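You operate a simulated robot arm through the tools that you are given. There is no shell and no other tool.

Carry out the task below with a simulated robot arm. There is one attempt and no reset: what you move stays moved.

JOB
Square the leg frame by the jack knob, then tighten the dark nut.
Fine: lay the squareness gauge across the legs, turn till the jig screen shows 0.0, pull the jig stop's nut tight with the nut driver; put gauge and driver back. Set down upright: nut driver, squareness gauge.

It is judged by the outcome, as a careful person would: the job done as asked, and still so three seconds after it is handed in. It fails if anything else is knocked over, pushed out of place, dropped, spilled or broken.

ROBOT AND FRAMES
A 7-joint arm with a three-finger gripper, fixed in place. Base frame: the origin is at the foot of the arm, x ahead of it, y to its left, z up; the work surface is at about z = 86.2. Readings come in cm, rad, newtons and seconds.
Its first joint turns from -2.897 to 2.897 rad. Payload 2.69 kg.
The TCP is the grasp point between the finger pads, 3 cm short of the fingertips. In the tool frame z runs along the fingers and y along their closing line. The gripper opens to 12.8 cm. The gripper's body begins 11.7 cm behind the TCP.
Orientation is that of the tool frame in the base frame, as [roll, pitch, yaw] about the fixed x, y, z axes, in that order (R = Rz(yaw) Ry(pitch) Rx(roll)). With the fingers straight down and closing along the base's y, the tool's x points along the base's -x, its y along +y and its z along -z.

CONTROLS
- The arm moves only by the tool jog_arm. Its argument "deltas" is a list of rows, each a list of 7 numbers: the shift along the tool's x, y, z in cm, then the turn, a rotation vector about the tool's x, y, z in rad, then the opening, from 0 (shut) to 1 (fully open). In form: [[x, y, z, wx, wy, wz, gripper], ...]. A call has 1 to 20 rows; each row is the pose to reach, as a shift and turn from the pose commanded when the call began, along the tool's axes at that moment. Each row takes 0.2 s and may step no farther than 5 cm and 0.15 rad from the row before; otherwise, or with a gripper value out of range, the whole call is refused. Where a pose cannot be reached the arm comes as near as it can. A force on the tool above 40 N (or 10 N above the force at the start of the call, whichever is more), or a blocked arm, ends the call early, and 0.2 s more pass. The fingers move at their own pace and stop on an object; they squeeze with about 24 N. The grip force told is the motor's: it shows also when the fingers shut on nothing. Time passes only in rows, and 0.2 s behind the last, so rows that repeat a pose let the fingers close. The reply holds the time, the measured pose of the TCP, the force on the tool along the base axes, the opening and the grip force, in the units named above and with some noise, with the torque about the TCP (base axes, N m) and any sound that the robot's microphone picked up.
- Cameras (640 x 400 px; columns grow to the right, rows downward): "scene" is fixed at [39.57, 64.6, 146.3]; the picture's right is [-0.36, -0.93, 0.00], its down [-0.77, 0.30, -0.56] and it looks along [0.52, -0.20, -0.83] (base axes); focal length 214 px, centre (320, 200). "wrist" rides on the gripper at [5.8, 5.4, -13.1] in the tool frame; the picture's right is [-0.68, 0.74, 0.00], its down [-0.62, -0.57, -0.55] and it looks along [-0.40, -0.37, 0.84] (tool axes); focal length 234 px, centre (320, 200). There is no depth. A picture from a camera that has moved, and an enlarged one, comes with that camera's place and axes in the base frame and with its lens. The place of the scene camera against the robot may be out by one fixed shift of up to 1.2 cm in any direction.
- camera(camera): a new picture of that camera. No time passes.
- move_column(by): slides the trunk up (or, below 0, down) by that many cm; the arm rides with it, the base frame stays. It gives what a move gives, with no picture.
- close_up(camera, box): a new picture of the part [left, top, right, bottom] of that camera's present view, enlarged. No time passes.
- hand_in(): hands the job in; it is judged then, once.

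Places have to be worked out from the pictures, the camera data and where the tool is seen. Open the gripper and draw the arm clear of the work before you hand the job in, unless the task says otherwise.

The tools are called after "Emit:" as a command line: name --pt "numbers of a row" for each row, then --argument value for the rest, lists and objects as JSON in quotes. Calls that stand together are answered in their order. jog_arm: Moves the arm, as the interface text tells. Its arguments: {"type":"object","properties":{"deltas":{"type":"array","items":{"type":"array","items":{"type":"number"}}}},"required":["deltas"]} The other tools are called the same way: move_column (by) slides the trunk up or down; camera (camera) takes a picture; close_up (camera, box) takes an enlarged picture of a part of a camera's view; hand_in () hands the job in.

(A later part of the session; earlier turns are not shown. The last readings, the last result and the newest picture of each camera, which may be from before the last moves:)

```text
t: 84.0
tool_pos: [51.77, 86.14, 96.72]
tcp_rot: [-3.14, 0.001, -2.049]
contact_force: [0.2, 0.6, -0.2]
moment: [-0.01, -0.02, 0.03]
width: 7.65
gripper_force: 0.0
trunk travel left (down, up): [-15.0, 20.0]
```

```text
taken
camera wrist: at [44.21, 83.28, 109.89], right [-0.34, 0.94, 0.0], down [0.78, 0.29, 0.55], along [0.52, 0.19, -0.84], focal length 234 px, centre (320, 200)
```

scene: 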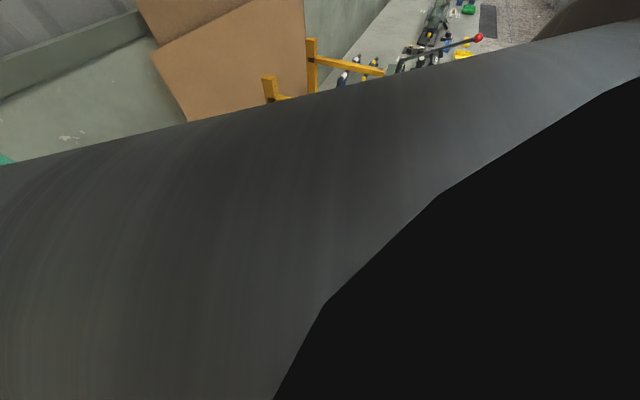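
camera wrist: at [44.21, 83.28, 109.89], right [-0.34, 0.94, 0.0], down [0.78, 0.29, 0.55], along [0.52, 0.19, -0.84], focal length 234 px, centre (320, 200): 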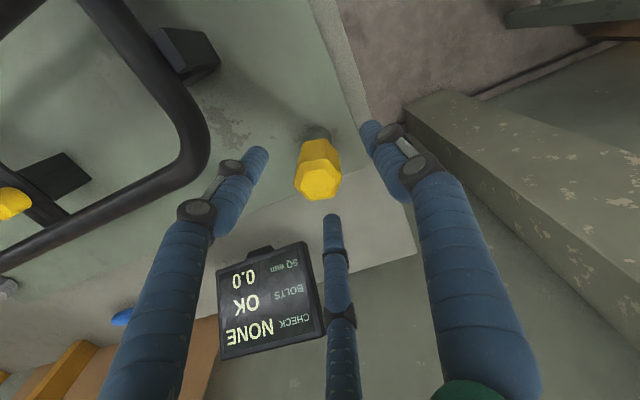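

Aligned. I make a 0.2 cm correction, go down to z≈94 and close.

Emit:
jog_arm --pt "0.13 -0.14 1.3 0 0 0 0.6" --pt "0.13 -0.14 2.7 0 0 0 0.6" --pt "0.13 -0.14 2.7 0 0 0 0.6" --pt "0.13 -0.14 2.7 0 0 0 0.4" --pt "0.13 -0.14 2.7 0 0 0 0.2" --pt "0.13 -0.14 2.7 0 0 0 0.0" --pt "0.13 -0.14 2.7 0 0 0 0.0"

Emit:
close_up --camera "wrist" --box '[260, 100, 380, 220]'

```text
t: 85.6
tool_pos: [51.95, 85.9, 94.12]
tcp_rot: [-3.139, 0.0, -2.049]
contact_force: [1.7, 2.7, -0.4]
moment: [0.11, -0.09, -0.02]
width: 3.11
gripper_force: 24.4
trunk travel left (down, up): [-15.0, 20.0]
```

```text
3.33 times, centred on (320, 160) of wrist
camera zoom: at [44.27, 83.04, 107.17], right [-0.34, 0.94, 0.0], down [0.78, 0.29, 0.55], along [0.52, 0.19, -0.84], focal length 781 px, centre (320, 333)
```

zoom: 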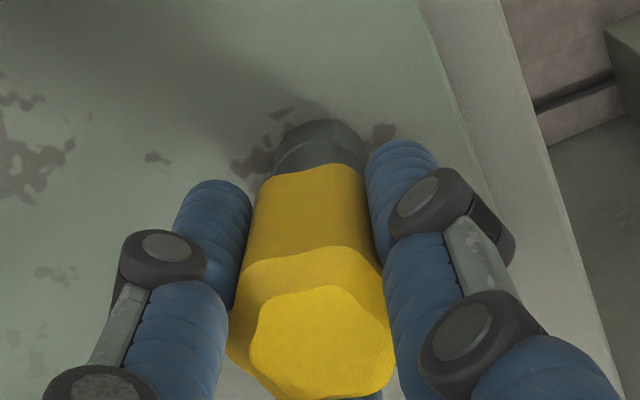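

Well gripped on the flats. I turn clockwise again, watching the torque.

Emit:
jog_arm --pt "0 0 0.1 0 0 0.1 0" --pt "0 0 0.1 0 0 0.2 0" --pt "0 0 0.1 0 0 0.3 0" --pt "0 0 0.1 0 0 0.3 0"

Emit:
close_up --camera "wrist" --box '[260, 100, 380, 220]'

```text
t: 86.6
tool_pos: [51.84, 85.85, 94.08]
tcp_rot: [-3.141, 0.001, -2.351]
contact_force: [0.2, 7.0, 5.0]
moment: [0.47, 0.04, 0.05]
width: 3.11
gripper_force: 24.2
trunk travel left (down, up): [-15.0, 20.0]
```

```text
3.33 times, centred on (320, 160) of wrist
camera zoom: at [43.8, 85.42, 107.16], right [-0.05, 1.0, 0.0], down [0.83, 0.04, 0.55], along [0.55, 0.03, -0.84], focal length 781 px, centre (320, 333)
```

zoom: 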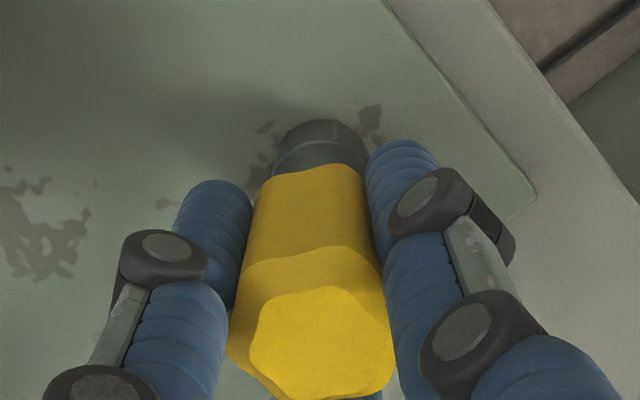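

Slack is being taken up. I continue.

Emit:
jog_arm --pt "0 0 0.05 0 0 0.1 0" --pt "0 0 0.05 0 0 0.2 0" --pt "0 0 0.05 0 0 0.3 0" --pt "0 0 0.05 0 0 0.3 0"

Emit:
jog_arm --pt "0 0 0 0 0 0.1 0" --pt "0 0 0 0 0 0.2 0" --pt "0 0 0 0 0 0.2 0"

Emit:
close_up --camera "wrist" --box '[260, 100, 380, 220]'

```text
t: 87.6
tool_pos: [51.78, 85.89, 94.0]
tcp_rot: [-3.14, 0.002, -2.652]
contact_force: [3.3, 8.9, 11.9]
moment: [0.57, -0.02, 0.01]
width: 3.11
gripper_force: 24.0
trunk travel left (down, up): [-15.0, 20.0]
```

```text
t: 88.4
tool_pos: [51.85, 85.79, 93.99]
tcp_rot: [-3.141, 0.001, -2.849]
contact_force: [3.7, 8.2, 12.0]
moment: [0.49, -0.14, -0.01]
width: 3.11
gripper_force: 24.2
trunk travel left (down, up): [-15.0, 20.0]
```

```text
3.33 times, centred on (320, 160) of wrist
camera zoom: at [44.54, 89.25, 107.14], right [0.44, 0.9, 0.0], down [0.75, -0.37, 0.55], along [0.49, -0.24, -0.84], focal length 781 px, centre (320, 333)
```

zoom: 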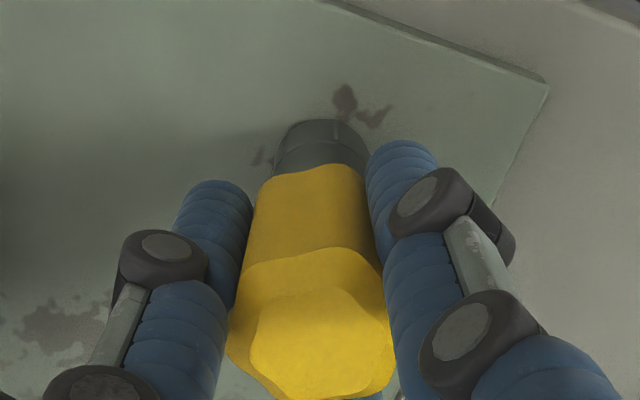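

No resistance yet, although the socket is seated at the same depth as before. I continue clockwise to find where torque builds.

Emit:
jog_arm --pt "0 0 0 0 0 0.1 0" --pt "0 0 0 0 0 0.2 0" --pt "0 0 0 0 0 0.3 0" --pt "0 0 0 0 0 0.4 0" --pt "0 0 0 0 0 0.4 0"

Emit:
jog_arm --pt "0 0 0 0 0 0.1 0" --pt "0 0 0 0 0 0.2 0" --pt "0 0 0 0 0 0.3 0" --pt "0 0 0 0 0 0.4 0" --pt "0 0 0 0 0 0.4 0"

Emit:
close_up --camera "wrist" --box '[260, 100, 380, 220]'

```text
t: 89.6
tool_pos: [51.8, 85.89, 93.96]
tcp_rot: [-3.142, 0.002, 3.034]
contact_force: [3.8, 12.4, 8.6]
moment: [0.91, -0.15, 0.14]
width: 3.13
gripper_force: 23.7
trunk travel left (down, up): [-15.0, 20.0]
```

```text
t: 90.8
tool_pos: [51.92, 85.83, 93.94]
tcp_rot: [3.141, 0.002, 2.633]
contact_force: [4.8, 13.7, 7.1]
moment: [0.9, -0.22, 0.05]
width: 3.13
gripper_force: 24.3
trunk travel left (down, up): [-15.0, 20.0]
```

```text
3.33 times, centred on (320, 160) of wrist
camera zoom: at [49.27, 93.35, 107.11], right [0.95, 0.31, 0.0], down [0.26, -0.79, 0.55], along [0.17, -0.52, -0.84], focal length 781 px, centre (320, 333)
```

zoom: 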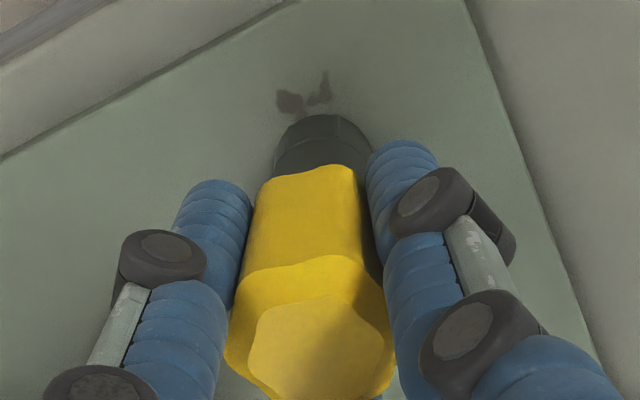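

Some side force has built up (+y 14 N), so I re-centre by 0.2 cm and continue turning.

Emit:
jog_arm --pt "0.03 0.15 0 0 0 0 0" --pt "0.03 0.21 0 0 0 0.1 0" --pt "0.03 0.21 0 0 0 0.2 0" --pt "0.03 0.21 0 0 0 0.3 0" --pt "0.03 0.21 0 0 0 0.3 0"

Emit:
jog_arm --pt "0 0 0 0 0 0.1 0" --pt "0 0 0 0 0 0.2 0" --pt "0 0 0 0 0 0.3 0" --pt "0 0 0 0 0 0.3 0"

Emit:
close_up --camera "wrist" --box '[260, 100, 380, 220]'

```text
t: 92.0
tool_pos: [51.85, 85.96, 93.92]
tcp_rot: [3.141, 0.002, 2.334]
contact_force: [1.0, -3.3, 6.1]
moment: [-0.24, 0.06, 0.07]
width: 3.14
gripper_force: 24.4
trunk travel left (down, up): [-15.0, 20.0]
```

```text
t: 93.0
tool_pos: [51.81, 85.91, 94.02]
tcp_rot: [3.14, 0.0, 2.032]
contact_force: [0.0, -1.8, 2.9]
moment: [-0.12, 0.03, 0.0]
width: 3.14
gripper_force: 23.6
trunk travel left (down, up): [-15.0, 20.0]
```

```text
3.33 times, centred on (320, 160) of wrist
camera zoom: at [53.98, 93.55, 107.1], right [0.96, -0.28, 0.0], down [-0.23, -0.8, 0.55], along [-0.15, -0.53, -0.84], focal length 781 px, centre (320, 333)
```

zoom: 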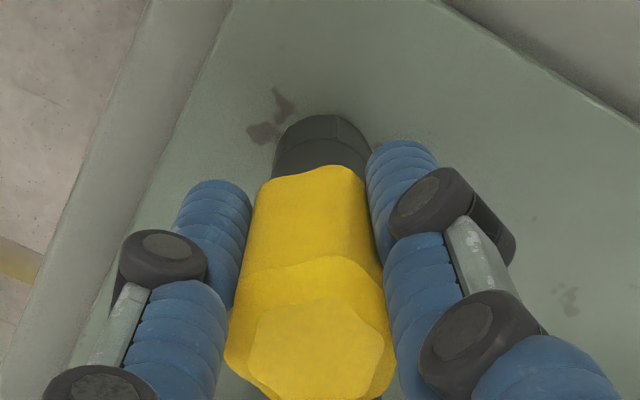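

There is still no torque. I lift the driver off to look at the nut itself.

Emit:
jog_arm --pt "0 0 -1 0 0 0 0" --pt "0 0 -2.5 0 0 0 0" --pt "0 0 -4 0 0 0 0" --pt "-1.2 -1.1 -4 0 0 0 0" --pt "-2.4 -2.2 -4 0 0 0 0" --pt "-2.4 -2.2 -4 0 0 0 0"

Emit:
camera --camera "wrist"

Emit:
close_up --camera "wrist" --box '[280, 90, 360, 150]'

```text
t: 94.4
tool_pos: [50.97, 83.07, 98.1]
tcp_rot: [3.139, -0.001, 2.033]
contact_force: [-0.5, -0.7, -0.1]
moment: [0.02, -0.01, 0.02]
width: 3.13
gripper_force: 23.8
trunk travel left (down, up): [-15.0, 20.0]
```

```text
taken
camera wrist: at [53.05, 90.52, 111.26], right [0.96, -0.28, 0.0], down [-0.23, -0.8, 0.55], along [-0.15, -0.53, -0.84], focal length 234 px, centre (320, 200)
```

wrist: 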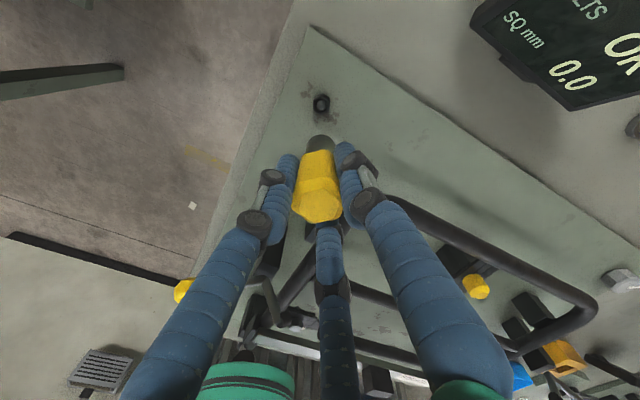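

```text
6.67 times, centred on (320, 120) of wrist
camera zoom: at [53.05, 90.52, 111.26], right [0.96, -0.28, 0.0], down [-0.23, -0.8, 0.55], along [-0.15, -0.53, -0.84], focal length 1561 px, centre (320, 733)
```

zoom: 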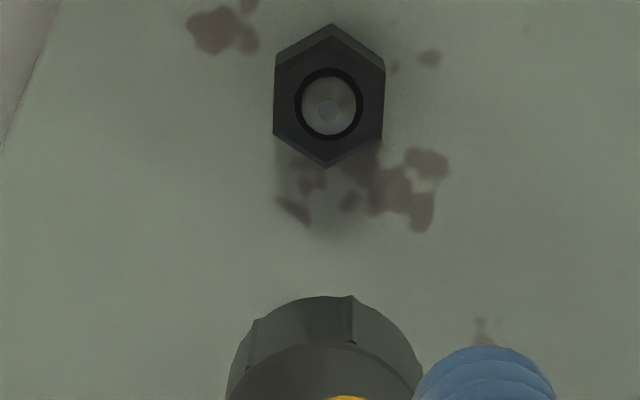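

The nut has turned along with the socket (its flats now sit about 17° behind the driver's), so the engagement works with some play. I unwind the wrist fully (to yaw ≈ +0.23, matching the nut's flats) to gain a long uninterrupted clockwise pull.

Emit:
jog_arm --pt "0 0 -1 0 0 -0.14 0" --pt "0 0 -2 0 0 -0.28 0" --pt "0 0 -2 0 0 -0.42 0" --pt "0 0 -2 0 0 -0.56 0" --pt "0 0 -2 0 0 -0.7 0" --pt "0 0 -2 0 0 -0.84 0" --pt "0 0 -2 0 0 -0.98 0" --pt "0 0 -2 0 0 -1.12 0" --pt "0 0 -2 0 0 -1.26 0" --pt "0 0 -2 0 0 -1.4 0" --pt "0 0 -2 0 0 -1.54 0" --pt "0 0 -2 0 0 -1.68 0" --pt "0 0 -2 0 0 -1.82 0" --pt "0 0 -2 0 0 -1.96 0" --pt "0 0 -2 0 0 -2.1 0" --pt "0 0 -2 0 0 -2.24 0" --pt "0 0 -2 0 0 -2.38 0" --pt "0 0 -2 0 0 -2.52 0" --pt "0 0 -2 0 0 -2.66 0" --pt "0 0 -2 0 0 -2.8 0"

Emit:
jog_arm --pt "0 0 0 0 0 -0.14 0" --pt "0 0 0 0 0 -0.28 0" --pt "0 0 0 0 0 -0.42 0" --pt "0 0 0 0 0 -0.56 0" --pt "0 0 0 0 0 -0.7 0" --pt "0 0 0 0 0 -0.84 0" --pt "0 0 0 0 0 -0.98 0" --pt "0 0 0 0 0 -1.12 0" --pt "0 0 0 0 0 -1.26 0" --pt "0 0 0 0 0 -1.4 0" --pt "0 0 0 0 0 -1.54 0" --pt "0 0 0 0 0 -1.677 0" --pt "0 0 0 0 0 -1.677 0"

Emit:
camera --camera "wrist"

Emit:
camera --camera "scene"

```text
t: 98.6
tool_pos: [50.99, 82.88, 99.82]
tcp_rot: [-3.14, 0.001, -1.447]
contact_force: [-0.5, 0.1, -0.8]
moment: [-0.02, -0.01, 0.0]
width: 3.13
gripper_force: 23.3
trunk travel left (down, up): [-15.0, 20.0]
```

```text
t: 101.4
tool_pos: [51.02, 82.78, 99.77]
tcp_rot: [-3.141, -0.001, 0.23]
contact_force: [0.9, -0.7, -1.6]
moment: [0.01, -0.01, 0.0]
width: 3.12
gripper_force: 24.5
trunk travel left (down, up): [-15.0, 20.0]
```

```text
taken
camera wrist: at [57.86, 78.93, 113.06], right [-0.49, -0.87, 0.0], down [-0.73, 0.41, 0.55], along [-0.48, 0.27, -0.84], focal length 234 px, centre (320, 200)
```

wrist: 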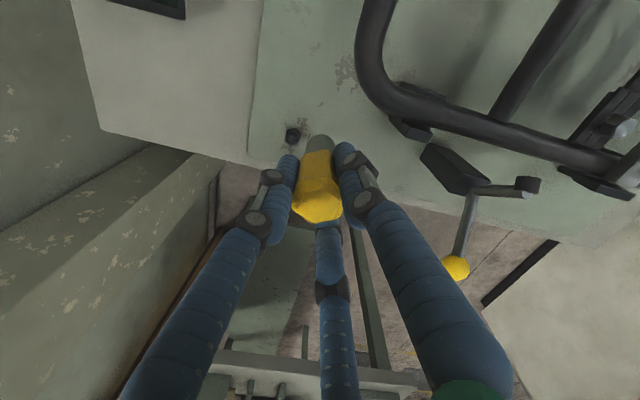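

```text
taken
```

scene: 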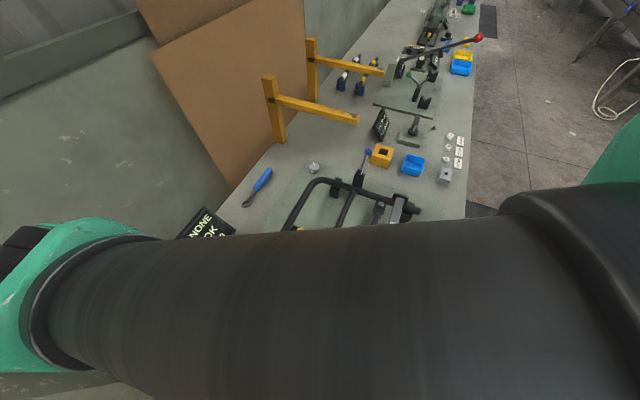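

Emit:
close_up --camera "wrist" --box '[260, 110, 340, 170]'

```text
6.67 times, centred on (300, 140) of wrist
camera zoom: at [57.86, 78.93, 113.06], right [-0.49, -0.87, 0.0], down [-0.73, 0.41, 0.55], along [-0.48, 0.27, -0.84], focal length 1561 px, centre (453, 600)
```

zoom: 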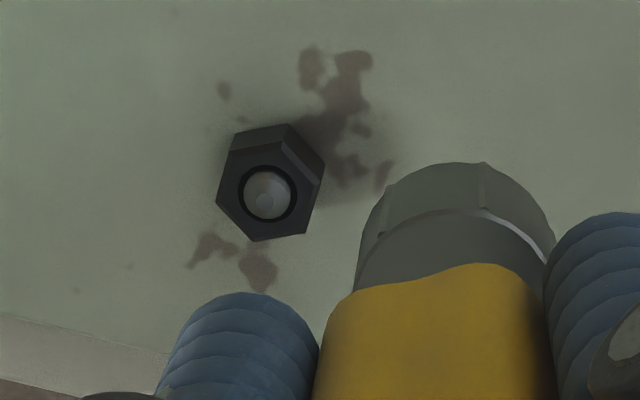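

Nut flats measure ≈44° (mod 60), matching this driver angle. I move over the nut and lower onto it.

Emit:
jog_arm --pt "0.8 -1.4 0 0 0 0 0" --pt "1.56 -2.83 0 0 0 0 0" --pt "1.56 -2.83 2.2 0 0 0 0" --pt "1.56 -2.83 4.2 0 0 0 0" --pt "1.56 -2.83 4.2 0 0 0 0"

Emit:
jog_arm --pt "0 0 0.3 0 0 0 0" --pt "0 0 0.6 0 0 0 0" --pt "0 0 0.9 0 0 0 0" --pt "0 0 1.2 0 0 0 0" --pt "0 0 1.5 0 0 0 0" --pt "0 0 1.7 0 0 0 0" --pt "0 0 1.7 0 0 0 0"

Emit:
close_up --camera "wrist" --box '[260, 100, 380, 220]'

```text
t: 102.6
tool_pos: [52.06, 85.82, 95.54]
tcp_rot: [3.141, -0.001, 0.23]
contact_force: [-0.4, 0.9, -1.5]
moment: [0.03, 0.03, 0.0]
width: 3.1
gripper_force: 23.7
trunk travel left (down, up): [-15.0, 20.0]
```

```text
t: 104.2
tool_pos: [51.91, 86.0, 94.24]
tcp_rot: [-3.139, -0.001, 0.228]
contact_force: [2.0, -3.4, 8.5]
moment: [-0.25, -0.06, 0.06]
width: 3.11
gripper_force: 23.9
trunk travel left (down, up): [-15.0, 20.0]
```

```text
3.33 times, centred on (320, 160) of wrist
camera zoom: at [58.74, 82.01, 107.37], right [-0.49, -0.87, 0.0], down [-0.73, 0.41, 0.55], along [-0.48, 0.27, -0.84], focal length 781 px, centre (320, 333)
```

zoom: 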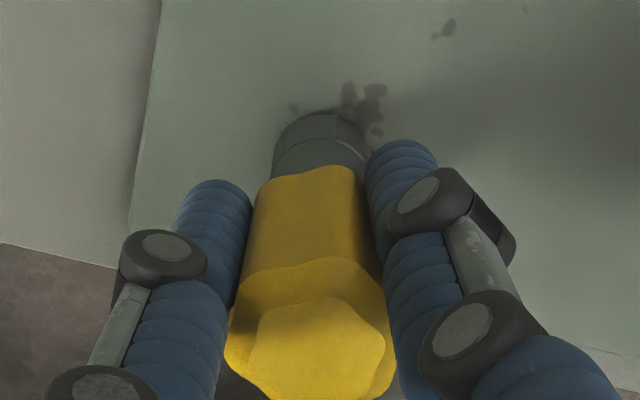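

Seated near the earlier depth. I begin one long clockwise pull, in stages, tracking torque against angle.

Emit:
jog_arm --pt "0 0 0 0 0 0.1 0" --pt "0 0 0 0 0 0.2 0" --pt "0 0 0 0 0 0.3 0" --pt "0 0 0 0 0 0.4 0" --pt "0 0 0 0 0 0.4 0"

Emit:
jog_arm --pt "0 0 0 0 0 0.1 0" --pt "0 0 0 0 0 0.2 0" --pt "0 0 0 0 0 0.3 0" --pt "0 0 0 0 0 0.4 0" --pt "0 0 0 0 0 0.4 0"

Emit:
jog_arm --pt "0 0 0 0 0 0.1 0" --pt "0 0 0 0 0 0.2 0" --pt "0 0 0 0 0 0.3 0" --pt "0 0 0 0 0 0.4 0" --pt "0 0 0 0 0 0.4 0"

```text
t: 105.4
tool_pos: [51.95, 86.01, 94.16]
tcp_rot: [-3.14, -0.002, -0.172]
contact_force: [5.8, -0.6, 9.0]
moment: [-0.07, -0.39, 0.38]
width: 3.14
gripper_force: 24.1
trunk travel left (down, up): [-15.0, 20.0]
```

```text
t: 106.6
tool_pos: [51.74, 85.89, 94.02]
tcp_rot: [3.141, -0.001, -0.572]
contact_force: [3.8, -0.1, 4.6]
moment: [0.03, -0.2, 0.62]
width: 3.22
gripper_force: 23.8
trunk travel left (down, up): [-15.0, 20.0]
```

```text
t: 107.8
tool_pos: [51.86, 85.96, 93.94]
tcp_rot: [3.141, 0.0, -0.973]
contact_force: [-0.1, -3.8, 3.5]
moment: [-0.23, -0.03, 0.93]
width: 3.41
gripper_force: 24.3
trunk travel left (down, up): [-15.0, 20.0]
```

Now real torque builds: 0.38, 0.62, 0.93 N m, and the nut moves down. I check how the handle sits in the fingers.

Emit:
close_up --camera "wrist" --box '[260, 100, 380, 220]'

```text
3.33 times, centred on (320, 160) of wrist
camera zoom: at [50.66, 78.07, 107.19], right [-0.99, 0.14, 0.0], down [0.12, 0.83, 0.55], along [0.08, 0.54, -0.84], focal length 781 px, centre (320, 333)
```

zoom: 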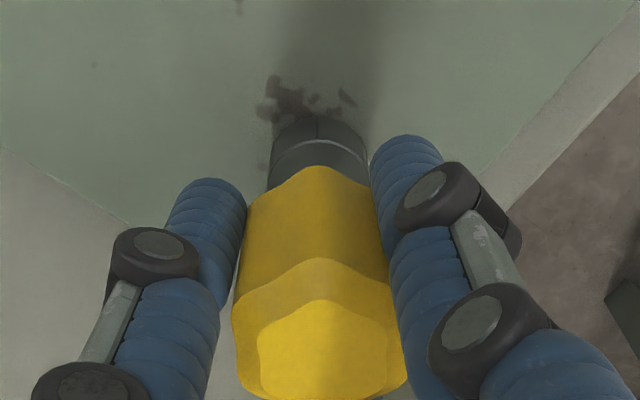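

The handle has begun to ride up in the fingers at 0.93 N m. One small further step shows whether the torque still grows.

Emit:
jog_arm --pt "0 0 0 0 0 0.05 0" --pt "0 0 0 0 0 0.1 0" --pt "0 0 0 0 0 0.1 0"

Emit:
close_up --camera "wrist" --box '[260, 100, 380, 220]'

```text
t: 108.6
tool_pos: [51.8, 85.98, 94.07]
tcp_rot: [-3.14, 0.0, -1.073]
contact_force: [5.0, -1.1, 0.8]
moment: [-0.03, -0.37, 0.26]
width: 3.11
gripper_force: 24.1
trunk travel left (down, up): [-15.0, 20.0]
```

```text
3.33 times, centred on (320, 160) of wrist
camera zoom: at [49.88, 78.24, 107.23], right [-0.97, 0.24, 0.0], down [0.2, 0.81, 0.55], along [0.13, 0.53, -0.84], focal length 781 px, centre (320, 333)
```

zoom: 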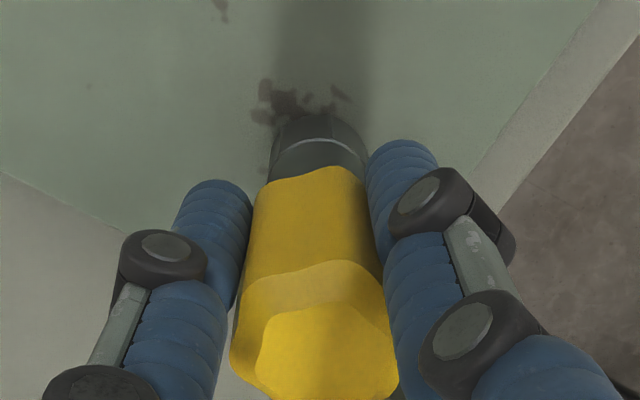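

The fingers clicked over onto the next flats; the driver swung back within its play. I continue clockwise, taking up the play, and this time stop before the handle rides over.

Emit:
jog_arm --pt "0 0 0.05 0 0 0.1 0" --pt "0 0 0.05 0 0 0.2 0" --pt "0 0 0.05 0 0 0.3 0" --pt "0 0 0.05 0 0 0.4 0" --pt "0 0 0.05 0 0 0.4 0"

Emit:
jog_arm --pt "0 0 0 0 0 0.1 0" --pt "0 0 0 0 0 0.2 0" --pt "0 0 0 0 0 0.3 0" --pt "0 0 0 0 0 0.3 0"

Emit:
close_up --camera "wrist" --box '[260, 100, 380, 220]'

```text
t: 109.8
tool_pos: [51.91, 86.07, 93.99]
tcp_rot: [-3.14, 0.001, -1.474]
contact_force: [1.6, -2.3, 4.4]
moment: [-0.23, -0.08, 0.51]
width: 3.17
gripper_force: 23.5
trunk travel left (down, up): [-15.0, 20.0]
```

```text
t: 110.8
tool_pos: [51.86, 85.95, 94.1]
tcp_rot: [-3.141, -0.002, -1.772]
contact_force: [-4.8, 4.4, 1.7]
moment: [0.25, 0.29, 0.74]
width: 3.33
gripper_force: 24.0
trunk travel left (down, up): [-15.0, 20.0]
```

```text
3.33 times, centred on (320, 160) of wrist
camera zoom: at [45.41, 81.29, 107.19], right [-0.59, 0.81, 0.0], down [0.68, 0.49, 0.55], along [0.45, 0.32, -0.84], focal length 781 px, centre (320, 333)
```

zoom: 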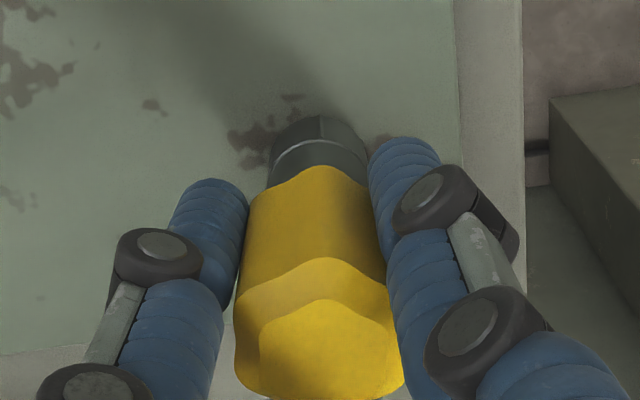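

Torque 0.74 N m, with the handle again starting to ride, at nearly the same driver angle as before: the nut now holds firm. I back off within the socket's play, lift, and inspect whether the nut has stayed put.

Emit:
jog_arm --pt "0 0 0 0 0 -0.12 0" --pt "0 0 0 0 0 -0.24 0" --pt "0 0 0 0 0 -0.36 0" --pt "0 0 0 0 0 -0.45 0" --pt "0 0 0 0 0 -0.45 0"

Emit:
jog_arm --pt "0 0 -1 0 0 0 0" --pt "0 0 -2.5 0 0 0 0" --pt "0 0 -4 0 0 0 0" --pt "-1.2 -1.1 -4 0 0 0 0" --pt "-2.4 -2.2 -4 0 0 0 0" --pt "-2.4 -2.2 -4 0 0 0 0"

Emit:
close_up --camera "wrist" --box '[270, 85, 370, 165]'

```text
t: 112.0
tool_pos: [52.02, 85.97, 93.97]
tcp_rot: [-3.14, 0.0, -1.321]
contact_force: [-2.7, -2.2, 2.0]
moment: [-0.14, 0.22, 0.28]
width: 3.27
gripper_force: 23.9
trunk travel left (down, up): [-15.0, 20.0]
```

```text
t: 113.4
tool_pos: [53.49, 88.79, 97.98]
tcp_rot: [-3.139, -0.001, -1.322]
contact_force: [1.1, 1.0, -2.0]
moment: [0.01, -0.04, -0.02]
width: 3.27
gripper_force: 24.1
trunk travel left (down, up): [-15.0, 20.0]
```

```text
5.00 times, centred on (320, 125) of wrist
camera zoom: at [49.6, 81.77, 111.15], right [-0.88, 0.47, 0.0], down [0.4, 0.74, 0.55], along [0.26, 0.48, -0.84], focal length 1171 px, centre (320, 575)
```

zoom: 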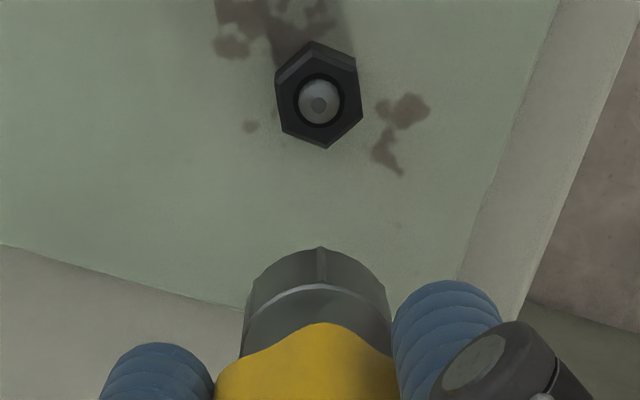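

The nut's flats are where they were before the hard pulls (≈41–43°), i.e. it no longer turns even under 0.9 N m: it is at its stop and tight. Now I take the driver back: raise it and carry it high to its block.

Emit:
jog_arm --pt "0 0 -4.5 0 0 0.03 0" --pt "0 0 -9 0 0 0.06 0" --pt "0 0 -13.5 0 0 0.1 0" --pt "4.3 -0.34 -14 0 0 0.14 0" --pt "8.6 -0.68 -14.3 0 0 0.18 0" --pt "12.9 -1.0 -14.6 0 0 0.22 0" --pt "17.2 -1.36 -14.9 0 0 0.26 0" --pt "21.5 -1.7 -15.2 0 0 0.3 0" --pt "25.8 -2.04 -15.5 0 0 0.34 0" --pt "30.1 -2.38 -15.7 0 0 0.38 0" --pt "34.4 -2.72 -15.9 0 0 0.42 0" --pt "38.7 -3.06 -16 0 0 0.46 0" --pt "43 -4.6 -16 0 0 0.5 0" --pt "47.3 -6.1 -16 0 0 0.54 0" --pt "51.7 -7.7 -16 0 0 0.58 0" --pt "56 -9.2 -15.5 0 0 0.62 0" --pt "60.3 -10.8 -15 0 0 0.67 0" --pt "64.6 -12.3 -14 0 0 0.72 0" --pt "69 -13.9 -13 0 0 0.77 0" --pt "73.3 -15.4 -12 0 0 0.81 0"

Emit:
camera --camera "wrist"

Emit:
camera --camera "scene"

```text
t: 117.6
tool_pos: [86.67, 21.54, 109.95]
tcp_rot: [-3.139, 0.001, -2.133]
contact_force: [0.2, 0.2, -1.3]
moment: [-0.03, -0.02, 0.03]
width: 3.25
gripper_force: 24.1
trunk travel left (down, up): [-15.0, 20.0]
```

```text
taken
camera wrist: at [78.86, 19.42, 123.14], right [-0.26, 0.96, 0.0], down [0.81, 0.22, 0.55], along [0.53, 0.14, -0.84], focal length 234 px, centre (320, 200)
```

wrist: 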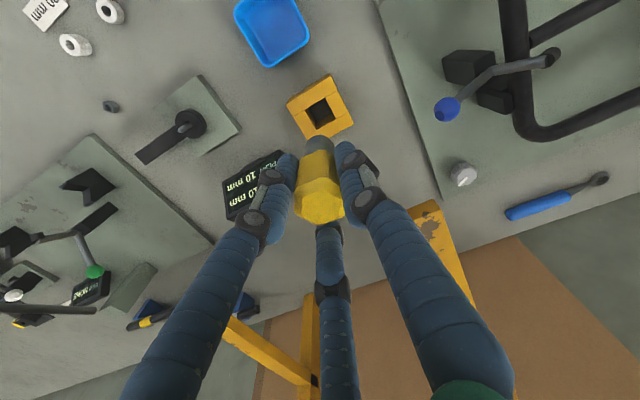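

```text
taken
```

scene: 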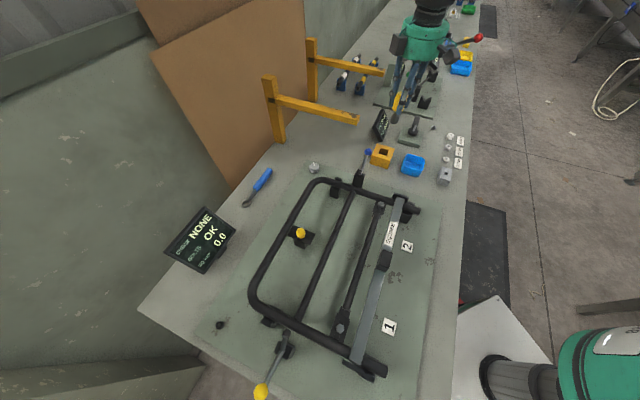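

Above the block. I enlarge the hole to align, and look at the nut from the scene camera too.

Emit:
close_up --camera "wrist" --box '[270, 70, 370, 150]'

Emit:
close_up --camera "scene" --box '[200, 305, 240, 345]'

```text
5.00 times, centred on (320, 110) of wrist
camera zoom: at [78.86, 19.42, 123.14], right [-0.26, 0.96, 0.0], down [0.81, 0.22, 0.55], along [0.53, 0.14, -0.84], focal length 1171 px, centre (320, 650)
```

zoom: 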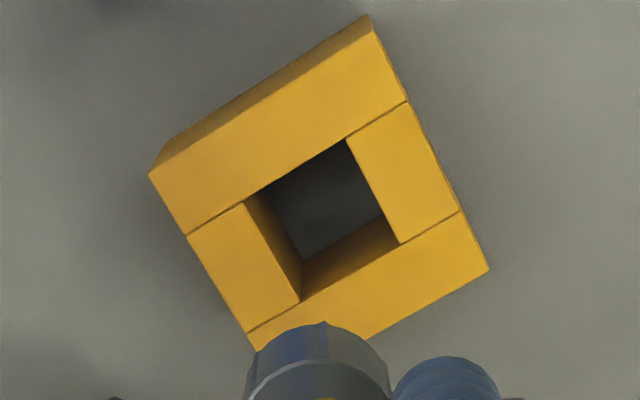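

```text
10.00 times, centred on (220, 325) of scene
camera zoom: at [39.57, 64.6, 146.3], right [-0.36, -0.93, 0.0], down [-0.77, 0.3, -0.56], along [0.52, -0.2, -0.83], focal length 2145 px, centre (1320, -1050)
```

zoom: 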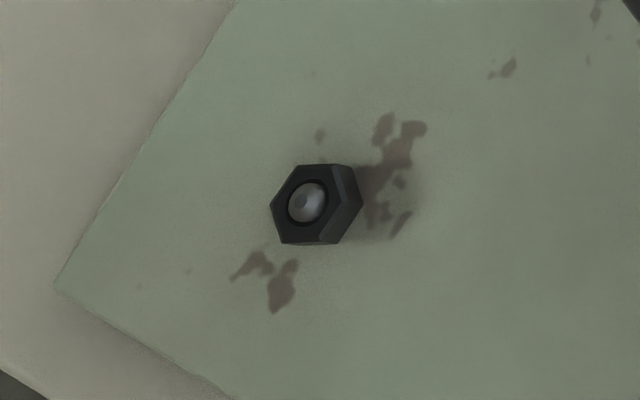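

The hole's centre is at (86.57, 21.44), right under the tool. I lower the driver in stages.

Emit:
jog_arm --pt "0.11 0.07 4 0 0 0 0" --pt "0.11 0.07 8 0 0 0 0" --pt "0.11 0.07 11.5 0 0 0 0" --pt "0.11 0.07 13 0 0 0 0" --pt "0.11 0.07 13 0 0 0 0"

Emit:
close_up --camera "wrist" --box '[270, 90, 370, 170]'

Emit:
close_up --camera "scene" --box '[345, 100, 425, 180]'

```text
t: 118.8
tool_pos: [86.33, 21.75, 96.96]
tcp_rot: [-3.141, 0.002, -2.135]
contact_force: [-0.6, 0.1, 3.4]
moment: [0.02, 0.03, 0.04]
width: 3.23
gripper_force: 24.2
trunk travel left (down, up): [-15.0, 20.0]
```

```text
5.00 times, centred on (320, 130) of wrist
camera zoom: at [78.55, 19.59, 110.2], right [-0.26, 0.96, 0.0], down [0.81, 0.22, 0.55], along [0.53, 0.14, -0.84], focal length 1171 px, centre (320, 550)
```

zoom: 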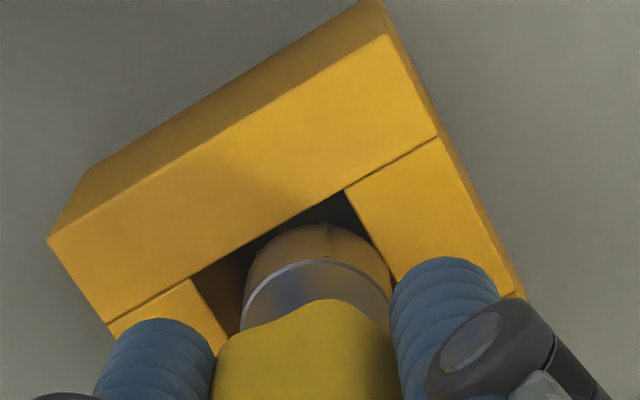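

```text
5.00 times, centred on (385, 140) of scene
camera zoom: at [39.57, 64.6, 146.3], right [-0.36, -0.93, 0.0], down [-0.77, 0.3, -0.56], along [0.52, -0.2, -0.83], focal length 1072 px, centre (-5, 500)
```

zoom: 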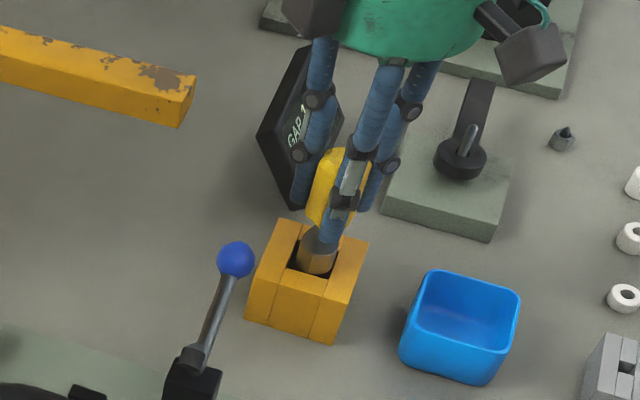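

The socket is entering the hole but sits toward its right edge; I shift 0.28 cm to the image-left and carry on slowly.

Emit:
jog_arm --pt "0 0 -0.3 0 0 0 0" --pt "0.13 -0.26 -0.3 0 0 0 0" --pt "0.13 -0.26 0 0 0 0 0" --pt "0.13 -0.26 0.5 0 0 0 0" --pt "0.13 -0.26 1.0 0 0 0 0" --pt "0.13 -0.26 1.0 0 0 0 0"

Emit:
close_up --camera "wrist" --box '[270, 90, 370, 170]'

```text
t: 120.2
tool_pos: [86.55, 21.29, 96.33]
tcp_rot: [-3.139, 0.003, -2.133]
contact_force: [6.4, 2.6, 22.0]
moment: [-0.11, -0.31, 0.06]
width: 3.1
gripper_force: 23.9
trunk travel left (down, up): [-15.0, 20.0]
```

```text
5.00 times, centred on (320, 130) of wrist
camera zoom: at [78.77, 19.21, 109.43], right [-0.26, 0.96, 0.0], down [0.8, 0.22, 0.55], along [0.53, 0.15, -0.83], focal length 1171 px, centre (320, 550)
```

zoom: 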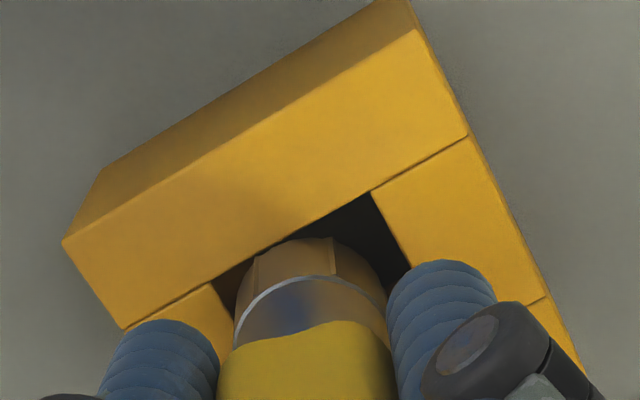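

The rim contact shows I overshot: the socket must move ≈0.35 cm right and ≈0.17 cm down in the image. I lift slightly, shift, and verify before lowering.

Emit:
jog_arm --pt "0 0 -0.6 0 0 0 0" --pt "-0.35 0.13 -0.8 0 0 0 0" --pt "-0.35 0.13 -0.8 0 0 0 0"

Emit:
close_up --camera "wrist" --box '[270, 90, 370, 170]'

```text
t: 121.0
tool_pos: [86.54, 21.74, 96.69]
tcp_rot: [-3.141, 0.002, -2.131]
contact_force: [0.1, -0.3, -0.6]
moment: [-0.01, -0.03, -0.03]
width: 3.1
gripper_force: 24.9
trunk travel left (down, up): [-15.0, 20.0]
```

```text
5.00 times, centred on (320, 130) of wrist
camera zoom: at [78.71, 19.52, 109.88], right [-0.26, 0.96, 0.0], down [0.81, 0.22, 0.55], along [0.53, 0.14, -0.84], focal length 1171 px, centre (320, 550)
```

zoom: 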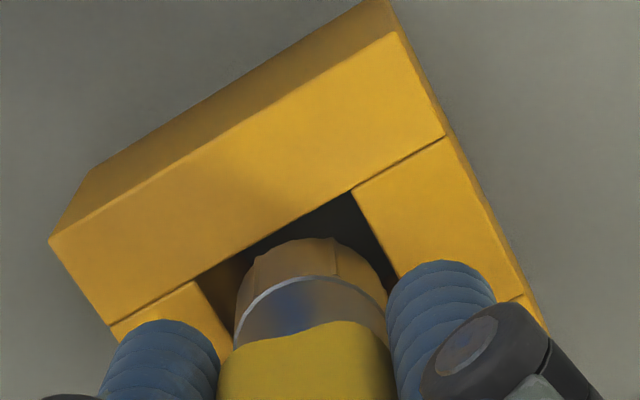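

Now centred in the hole. I lower gently.

Emit:
jog_arm --pt "0 0 0.4 0 0 0 0" --pt "0 0 0.8 0 0 0 0" --pt "0 0 1.2 0 0 0 0" --pt "0 0 1.6 0 0 0 0" --pt "0 0 2.0 0 0 0 0" --pt "0 0 2.0 0 0 0 0"

Emit:
close_up --camera "wrist" --box '[270, 90, 370, 170]'

```text
t: 122.4
tool_pos: [86.51, 21.64, 94.9]
tcp_rot: [-3.139, 0.0, -2.134]
contact_force: [-0.1, 0.2, -1.4]
moment: [0.02, -0.01, -0.02]
width: 3.06
gripper_force: 24.0
trunk travel left (down, up): [-15.0, 20.0]
```

```text
5.00 times, centred on (320, 130) of wrist
camera zoom: at [78.75, 19.55, 108.02], right [-0.26, 0.96, 0.0], down [0.81, 0.22, 0.55], along [0.53, 0.14, -0.84], focal length 1171 px, centre (320, 550)
```

zoom: 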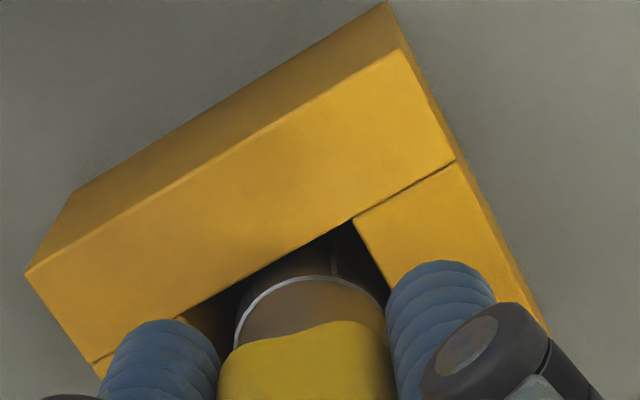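

It's inside the hole with no contact. I continue down to its seat.

Emit:
jog_arm --pt "0 0 0.4 0 0 0 0" --pt "0 0 0.8 0 0 0 0" --pt "0 0 1.1 0 0 0 0" --pt "0 0 1.4 0 0 0 0" --pt "0 0 1.4 0 0 0 0"

Emit:
jog_arm --pt "0 0 0.2 0 0 0 0" --pt "0 0 0.4 0 0 0 0" --pt "0 0 0.6 0 0 0 0" --pt "0 0 0.8 0 0 0 0"

Emit:
close_up --camera "wrist" --box '[260, 100, 380, 220]'

Emit:
close_up --camera "scene" --box '[345, 100, 425, 180]'

```text
t: 123.6
tool_pos: [86.46, 21.69, 93.41]
tcp_rot: [-3.14, -0.002, -2.132]
contact_force: [1.1, 2.2, -0.7]
moment: [0.12, -0.11, -0.02]
width: 3.08
gripper_force: 23.5
trunk travel left (down, up): [-15.0, 20.0]
```

```text
t: 124.6
tool_pos: [86.47, 21.68, 92.66]
tcp_rot: [-3.138, 0.001, -2.133]
contact_force: [0.7, -0.5, -1.6]
moment: [0.01, -0.02, -0.01]
width: 3.08
gripper_force: 24.1
trunk travel left (down, up): [-15.0, 20.0]
```

```text
3.33 times, centred on (320, 160) of wrist
camera zoom: at [78.73, 19.54, 105.79], right [-0.26, 0.96, 0.0], down [0.81, 0.22, 0.55], along [0.53, 0.14, -0.84], focal length 781 px, centre (320, 333)
```

zoom: 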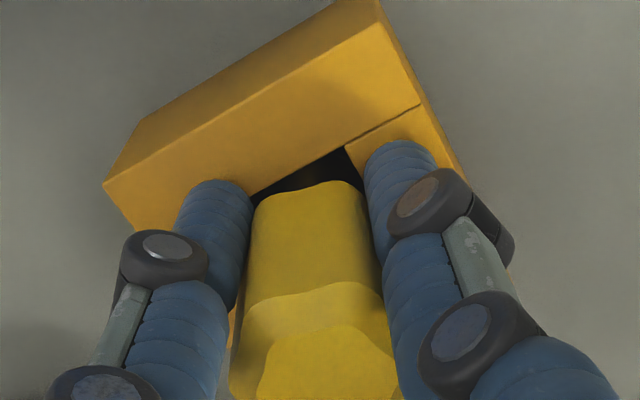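

```text
5.00 times, centred on (385, 140) of scene
camera zoom: at [39.57, 64.6, 146.3], right [-0.36, -0.93, 0.0], down [-0.77, 0.3, -0.56], along [0.52, -0.2, -0.83], focal length 1072 px, centre (-5, 500)
```

zoom: 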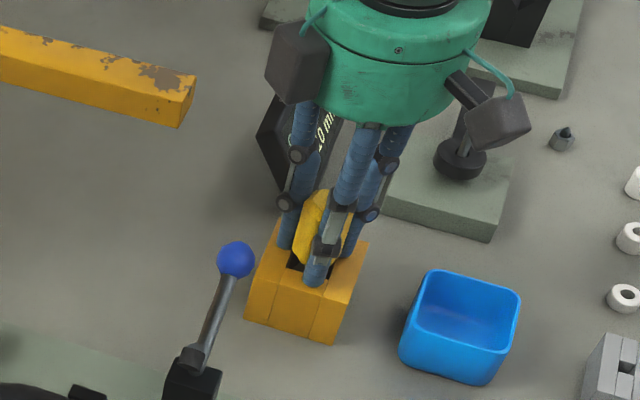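

Still hanging free (weight on the tool). I lower further in tiny steps until it rests.

Emit:
jog_arm --pt "0 0 0.15 0 0 0 0" --pt "0 0 0.3 0 0 0 0" --pt "0 0 0.3 0 0 0 0"

Emit:
jog_arm --pt "0 0 0.15 0 0 0 0" --pt "0 0 0.3 0 0 0 0" --pt "0 0 0.3 0 0 0 0"

```text
t: 125.4
tool_pos: [86.43, 21.77, 92.56]
tcp_rot: [-3.138, 0.0, -2.132]
contact_force: [-3.0, 0.9, 8.0]
moment: [0.12, 0.28, -0.02]
width: 3.07
gripper_force: 24.1
trunk travel left (down, up): [-15.0, 20.0]
```

```text
t: 126.2
tool_pos: [86.58, 21.62, 92.49]
tcp_rot: [-3.137, 0.004, -2.132]
contact_force: [-5.4, -0.9, 34.3]
moment: [-0.08, 0.8, -0.09]
width: 3.07
gripper_force: 24.0
trunk travel left (down, up): [-15.0, 20.0]
```

The driver is on its seat (contact at 92.55, like the original 92.4). I ease off, open and rise.

Emit:
jog_arm --pt "0 0 -0.3 0 0 0 0" --pt "0 0 -0.35 0 0 0 0" --pt "0 0 -0.35 0 0 0 0.3" --pt "0 0 -0.35 0 0 0 0.45" --pt "0 0 -0.35 0 0 0 0.55" --pt "0 0 -0.35 0 0 0 0.55"

Emit:
camera --camera "wrist"

```text
t: 127.6
tool_pos: [86.46, 21.55, 92.31]
tcp_rot: [3.139, -0.001, -2.134]
contact_force: [-6.6, -2.9, 11.3]
moment: [0.09, 0.42, 0.24]
width: 7.08
gripper_force: 5.6
trunk travel left (down, up): [-15.0, 20.0]
```

```text
taken
camera wrist: at [78.65, 19.47, 105.49], right [-0.26, 0.96, 0.0], down [0.81, 0.22, 0.55], along [0.53, 0.14, -0.84], focal length 234 px, centre (320, 200)
```

wrist: 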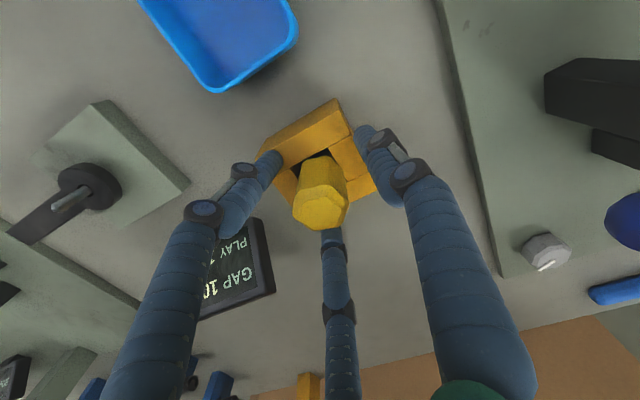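

A slight contact remains on the fingers (probably fingertips on the block's top). I rise straight up slowly.

Emit:
jog_arm --pt "0 0 -0.3 0 0 0 0.55" --pt "0 0 -0.8 0 0 0 0.55" --pt "0 0 -0.8 0 0 0 0.55"

Emit:
camera --camera "wrist"

Emit:
close_up --camera "scene" --box '[345, 100, 425, 180]'

```text
t: 128.4
tool_pos: [86.37, 21.6, 93.07]
tcp_rot: [3.141, 0.0, -2.132]
contact_force: [0.2, -0.8, 0.6]
moment: [-0.02, 0.02, 0.0]
width: 7.03
gripper_force: 0.1
trunk travel left (down, up): [-15.0, 20.0]
```

```text
taken
camera wrist: at [78.73, 19.45, 106.28], right [-0.26, 0.96, 0.0], down [0.81, 0.22, 0.55], along [0.53, 0.14, -0.84], focal length 234 px, centre (320, 200)
```

wrist: 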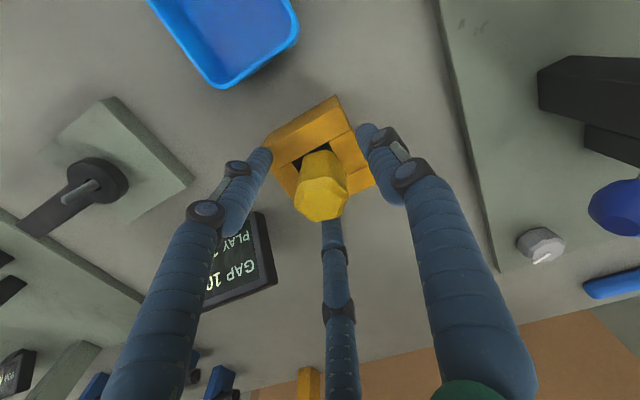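

```text
5.00 times, centred on (385, 140) of scene
camera zoom: at [39.57, 64.6, 146.3], right [-0.36, -0.93, 0.0], down [-0.77, 0.3, -0.56], along [0.52, -0.2, -0.83], focal length 1072 px, centre (-5, 500)
```

zoom: 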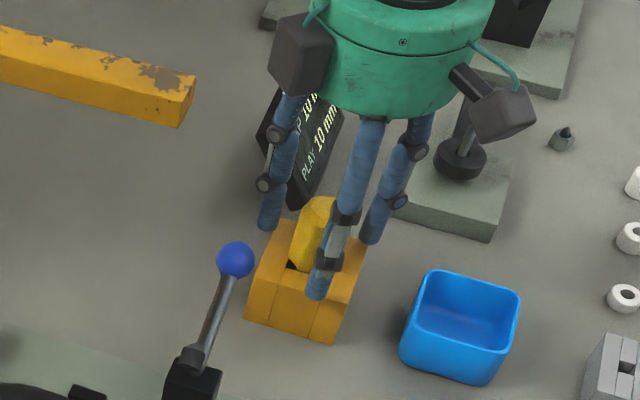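

Forces are zero and the driver stands in its hole. I rise higher and compare with the start view.

Emit:
jog_arm --pt "0 0 -3 0 0 0 0.55" --pt "0 0 -7 0 0 0 0.55" --pt "0 0 -11 0 0 0 0.55" --pt "0 0 -15 0 0 0 0.55" --pt "0 0 -19 0 0 0 0.55" --pt "0 0 -19 0 0 0 0.55"

Emit:
close_up --camera "scene" --box '[355, 105, 425, 185]'

Emit:
close_up --camera "wrist" --box '[260, 80, 380, 200]'

Emit:
close_up --camera "scene" --box '[160, 200, 260, 280]'

```text
t: 129.8
tool_pos: [86.38, 21.47, 112.26]
tcp_rot: [-3.14, 0.001, -2.132]
contact_force: [-0.8, -0.4, 0.3]
moment: [0.0, -0.02, 0.02]
width: 7.04
gripper_force: 0.0
trunk travel left (down, up): [-15.0, 20.0]
```

```text
5.00 times, centred on (390, 145) of scene
camera zoom: at [39.57, 64.6, 146.3], right [-0.36, -0.93, 0.0], down [-0.77, 0.3, -0.56], along [0.52, -0.2, -0.83], focal length 1072 px, centre (-30, 475)
```

zoom: 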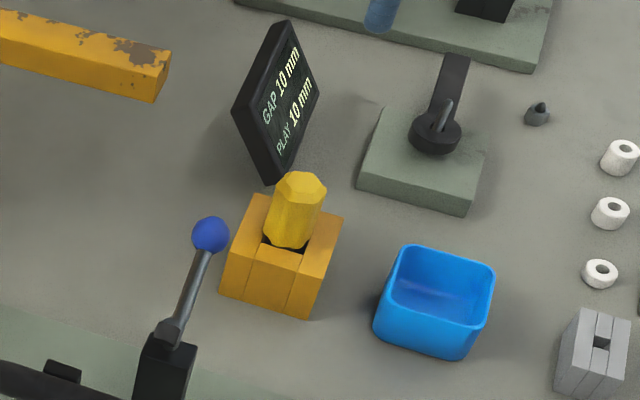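

```text
3.33 times, centred on (320, 140) of wrist
camera zoom: at [78.66, 19.31, 125.44], right [-0.26, 0.96, 0.0], down [0.81, 0.22, 0.55], along [0.53, 0.14, -0.84], focal length 781 px, centre (320, 400)
```

zoom: 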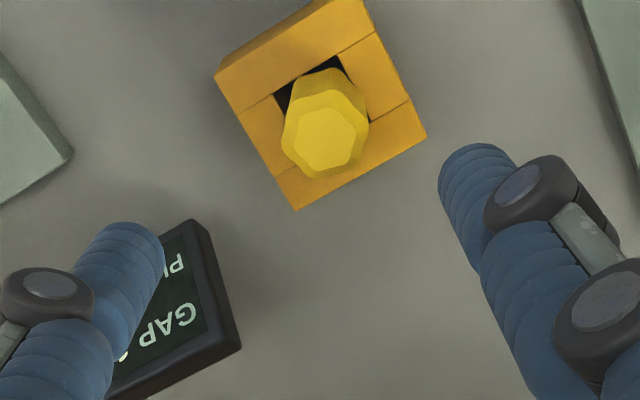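

```text
5.00 times, centred on (210, 240) of scene
camera zoom: at [39.57, 64.6, 146.3], right [-0.36, -0.93, 0.0], down [-0.77, 0.3, -0.56], along [0.52, -0.2, -0.83], focal length 1072 px, centre (870, 0)
```

zoom: 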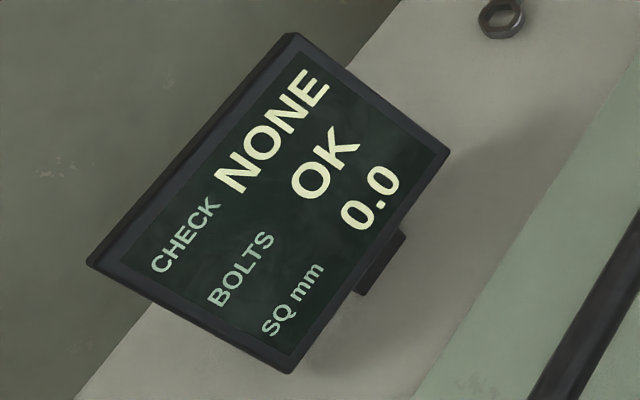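

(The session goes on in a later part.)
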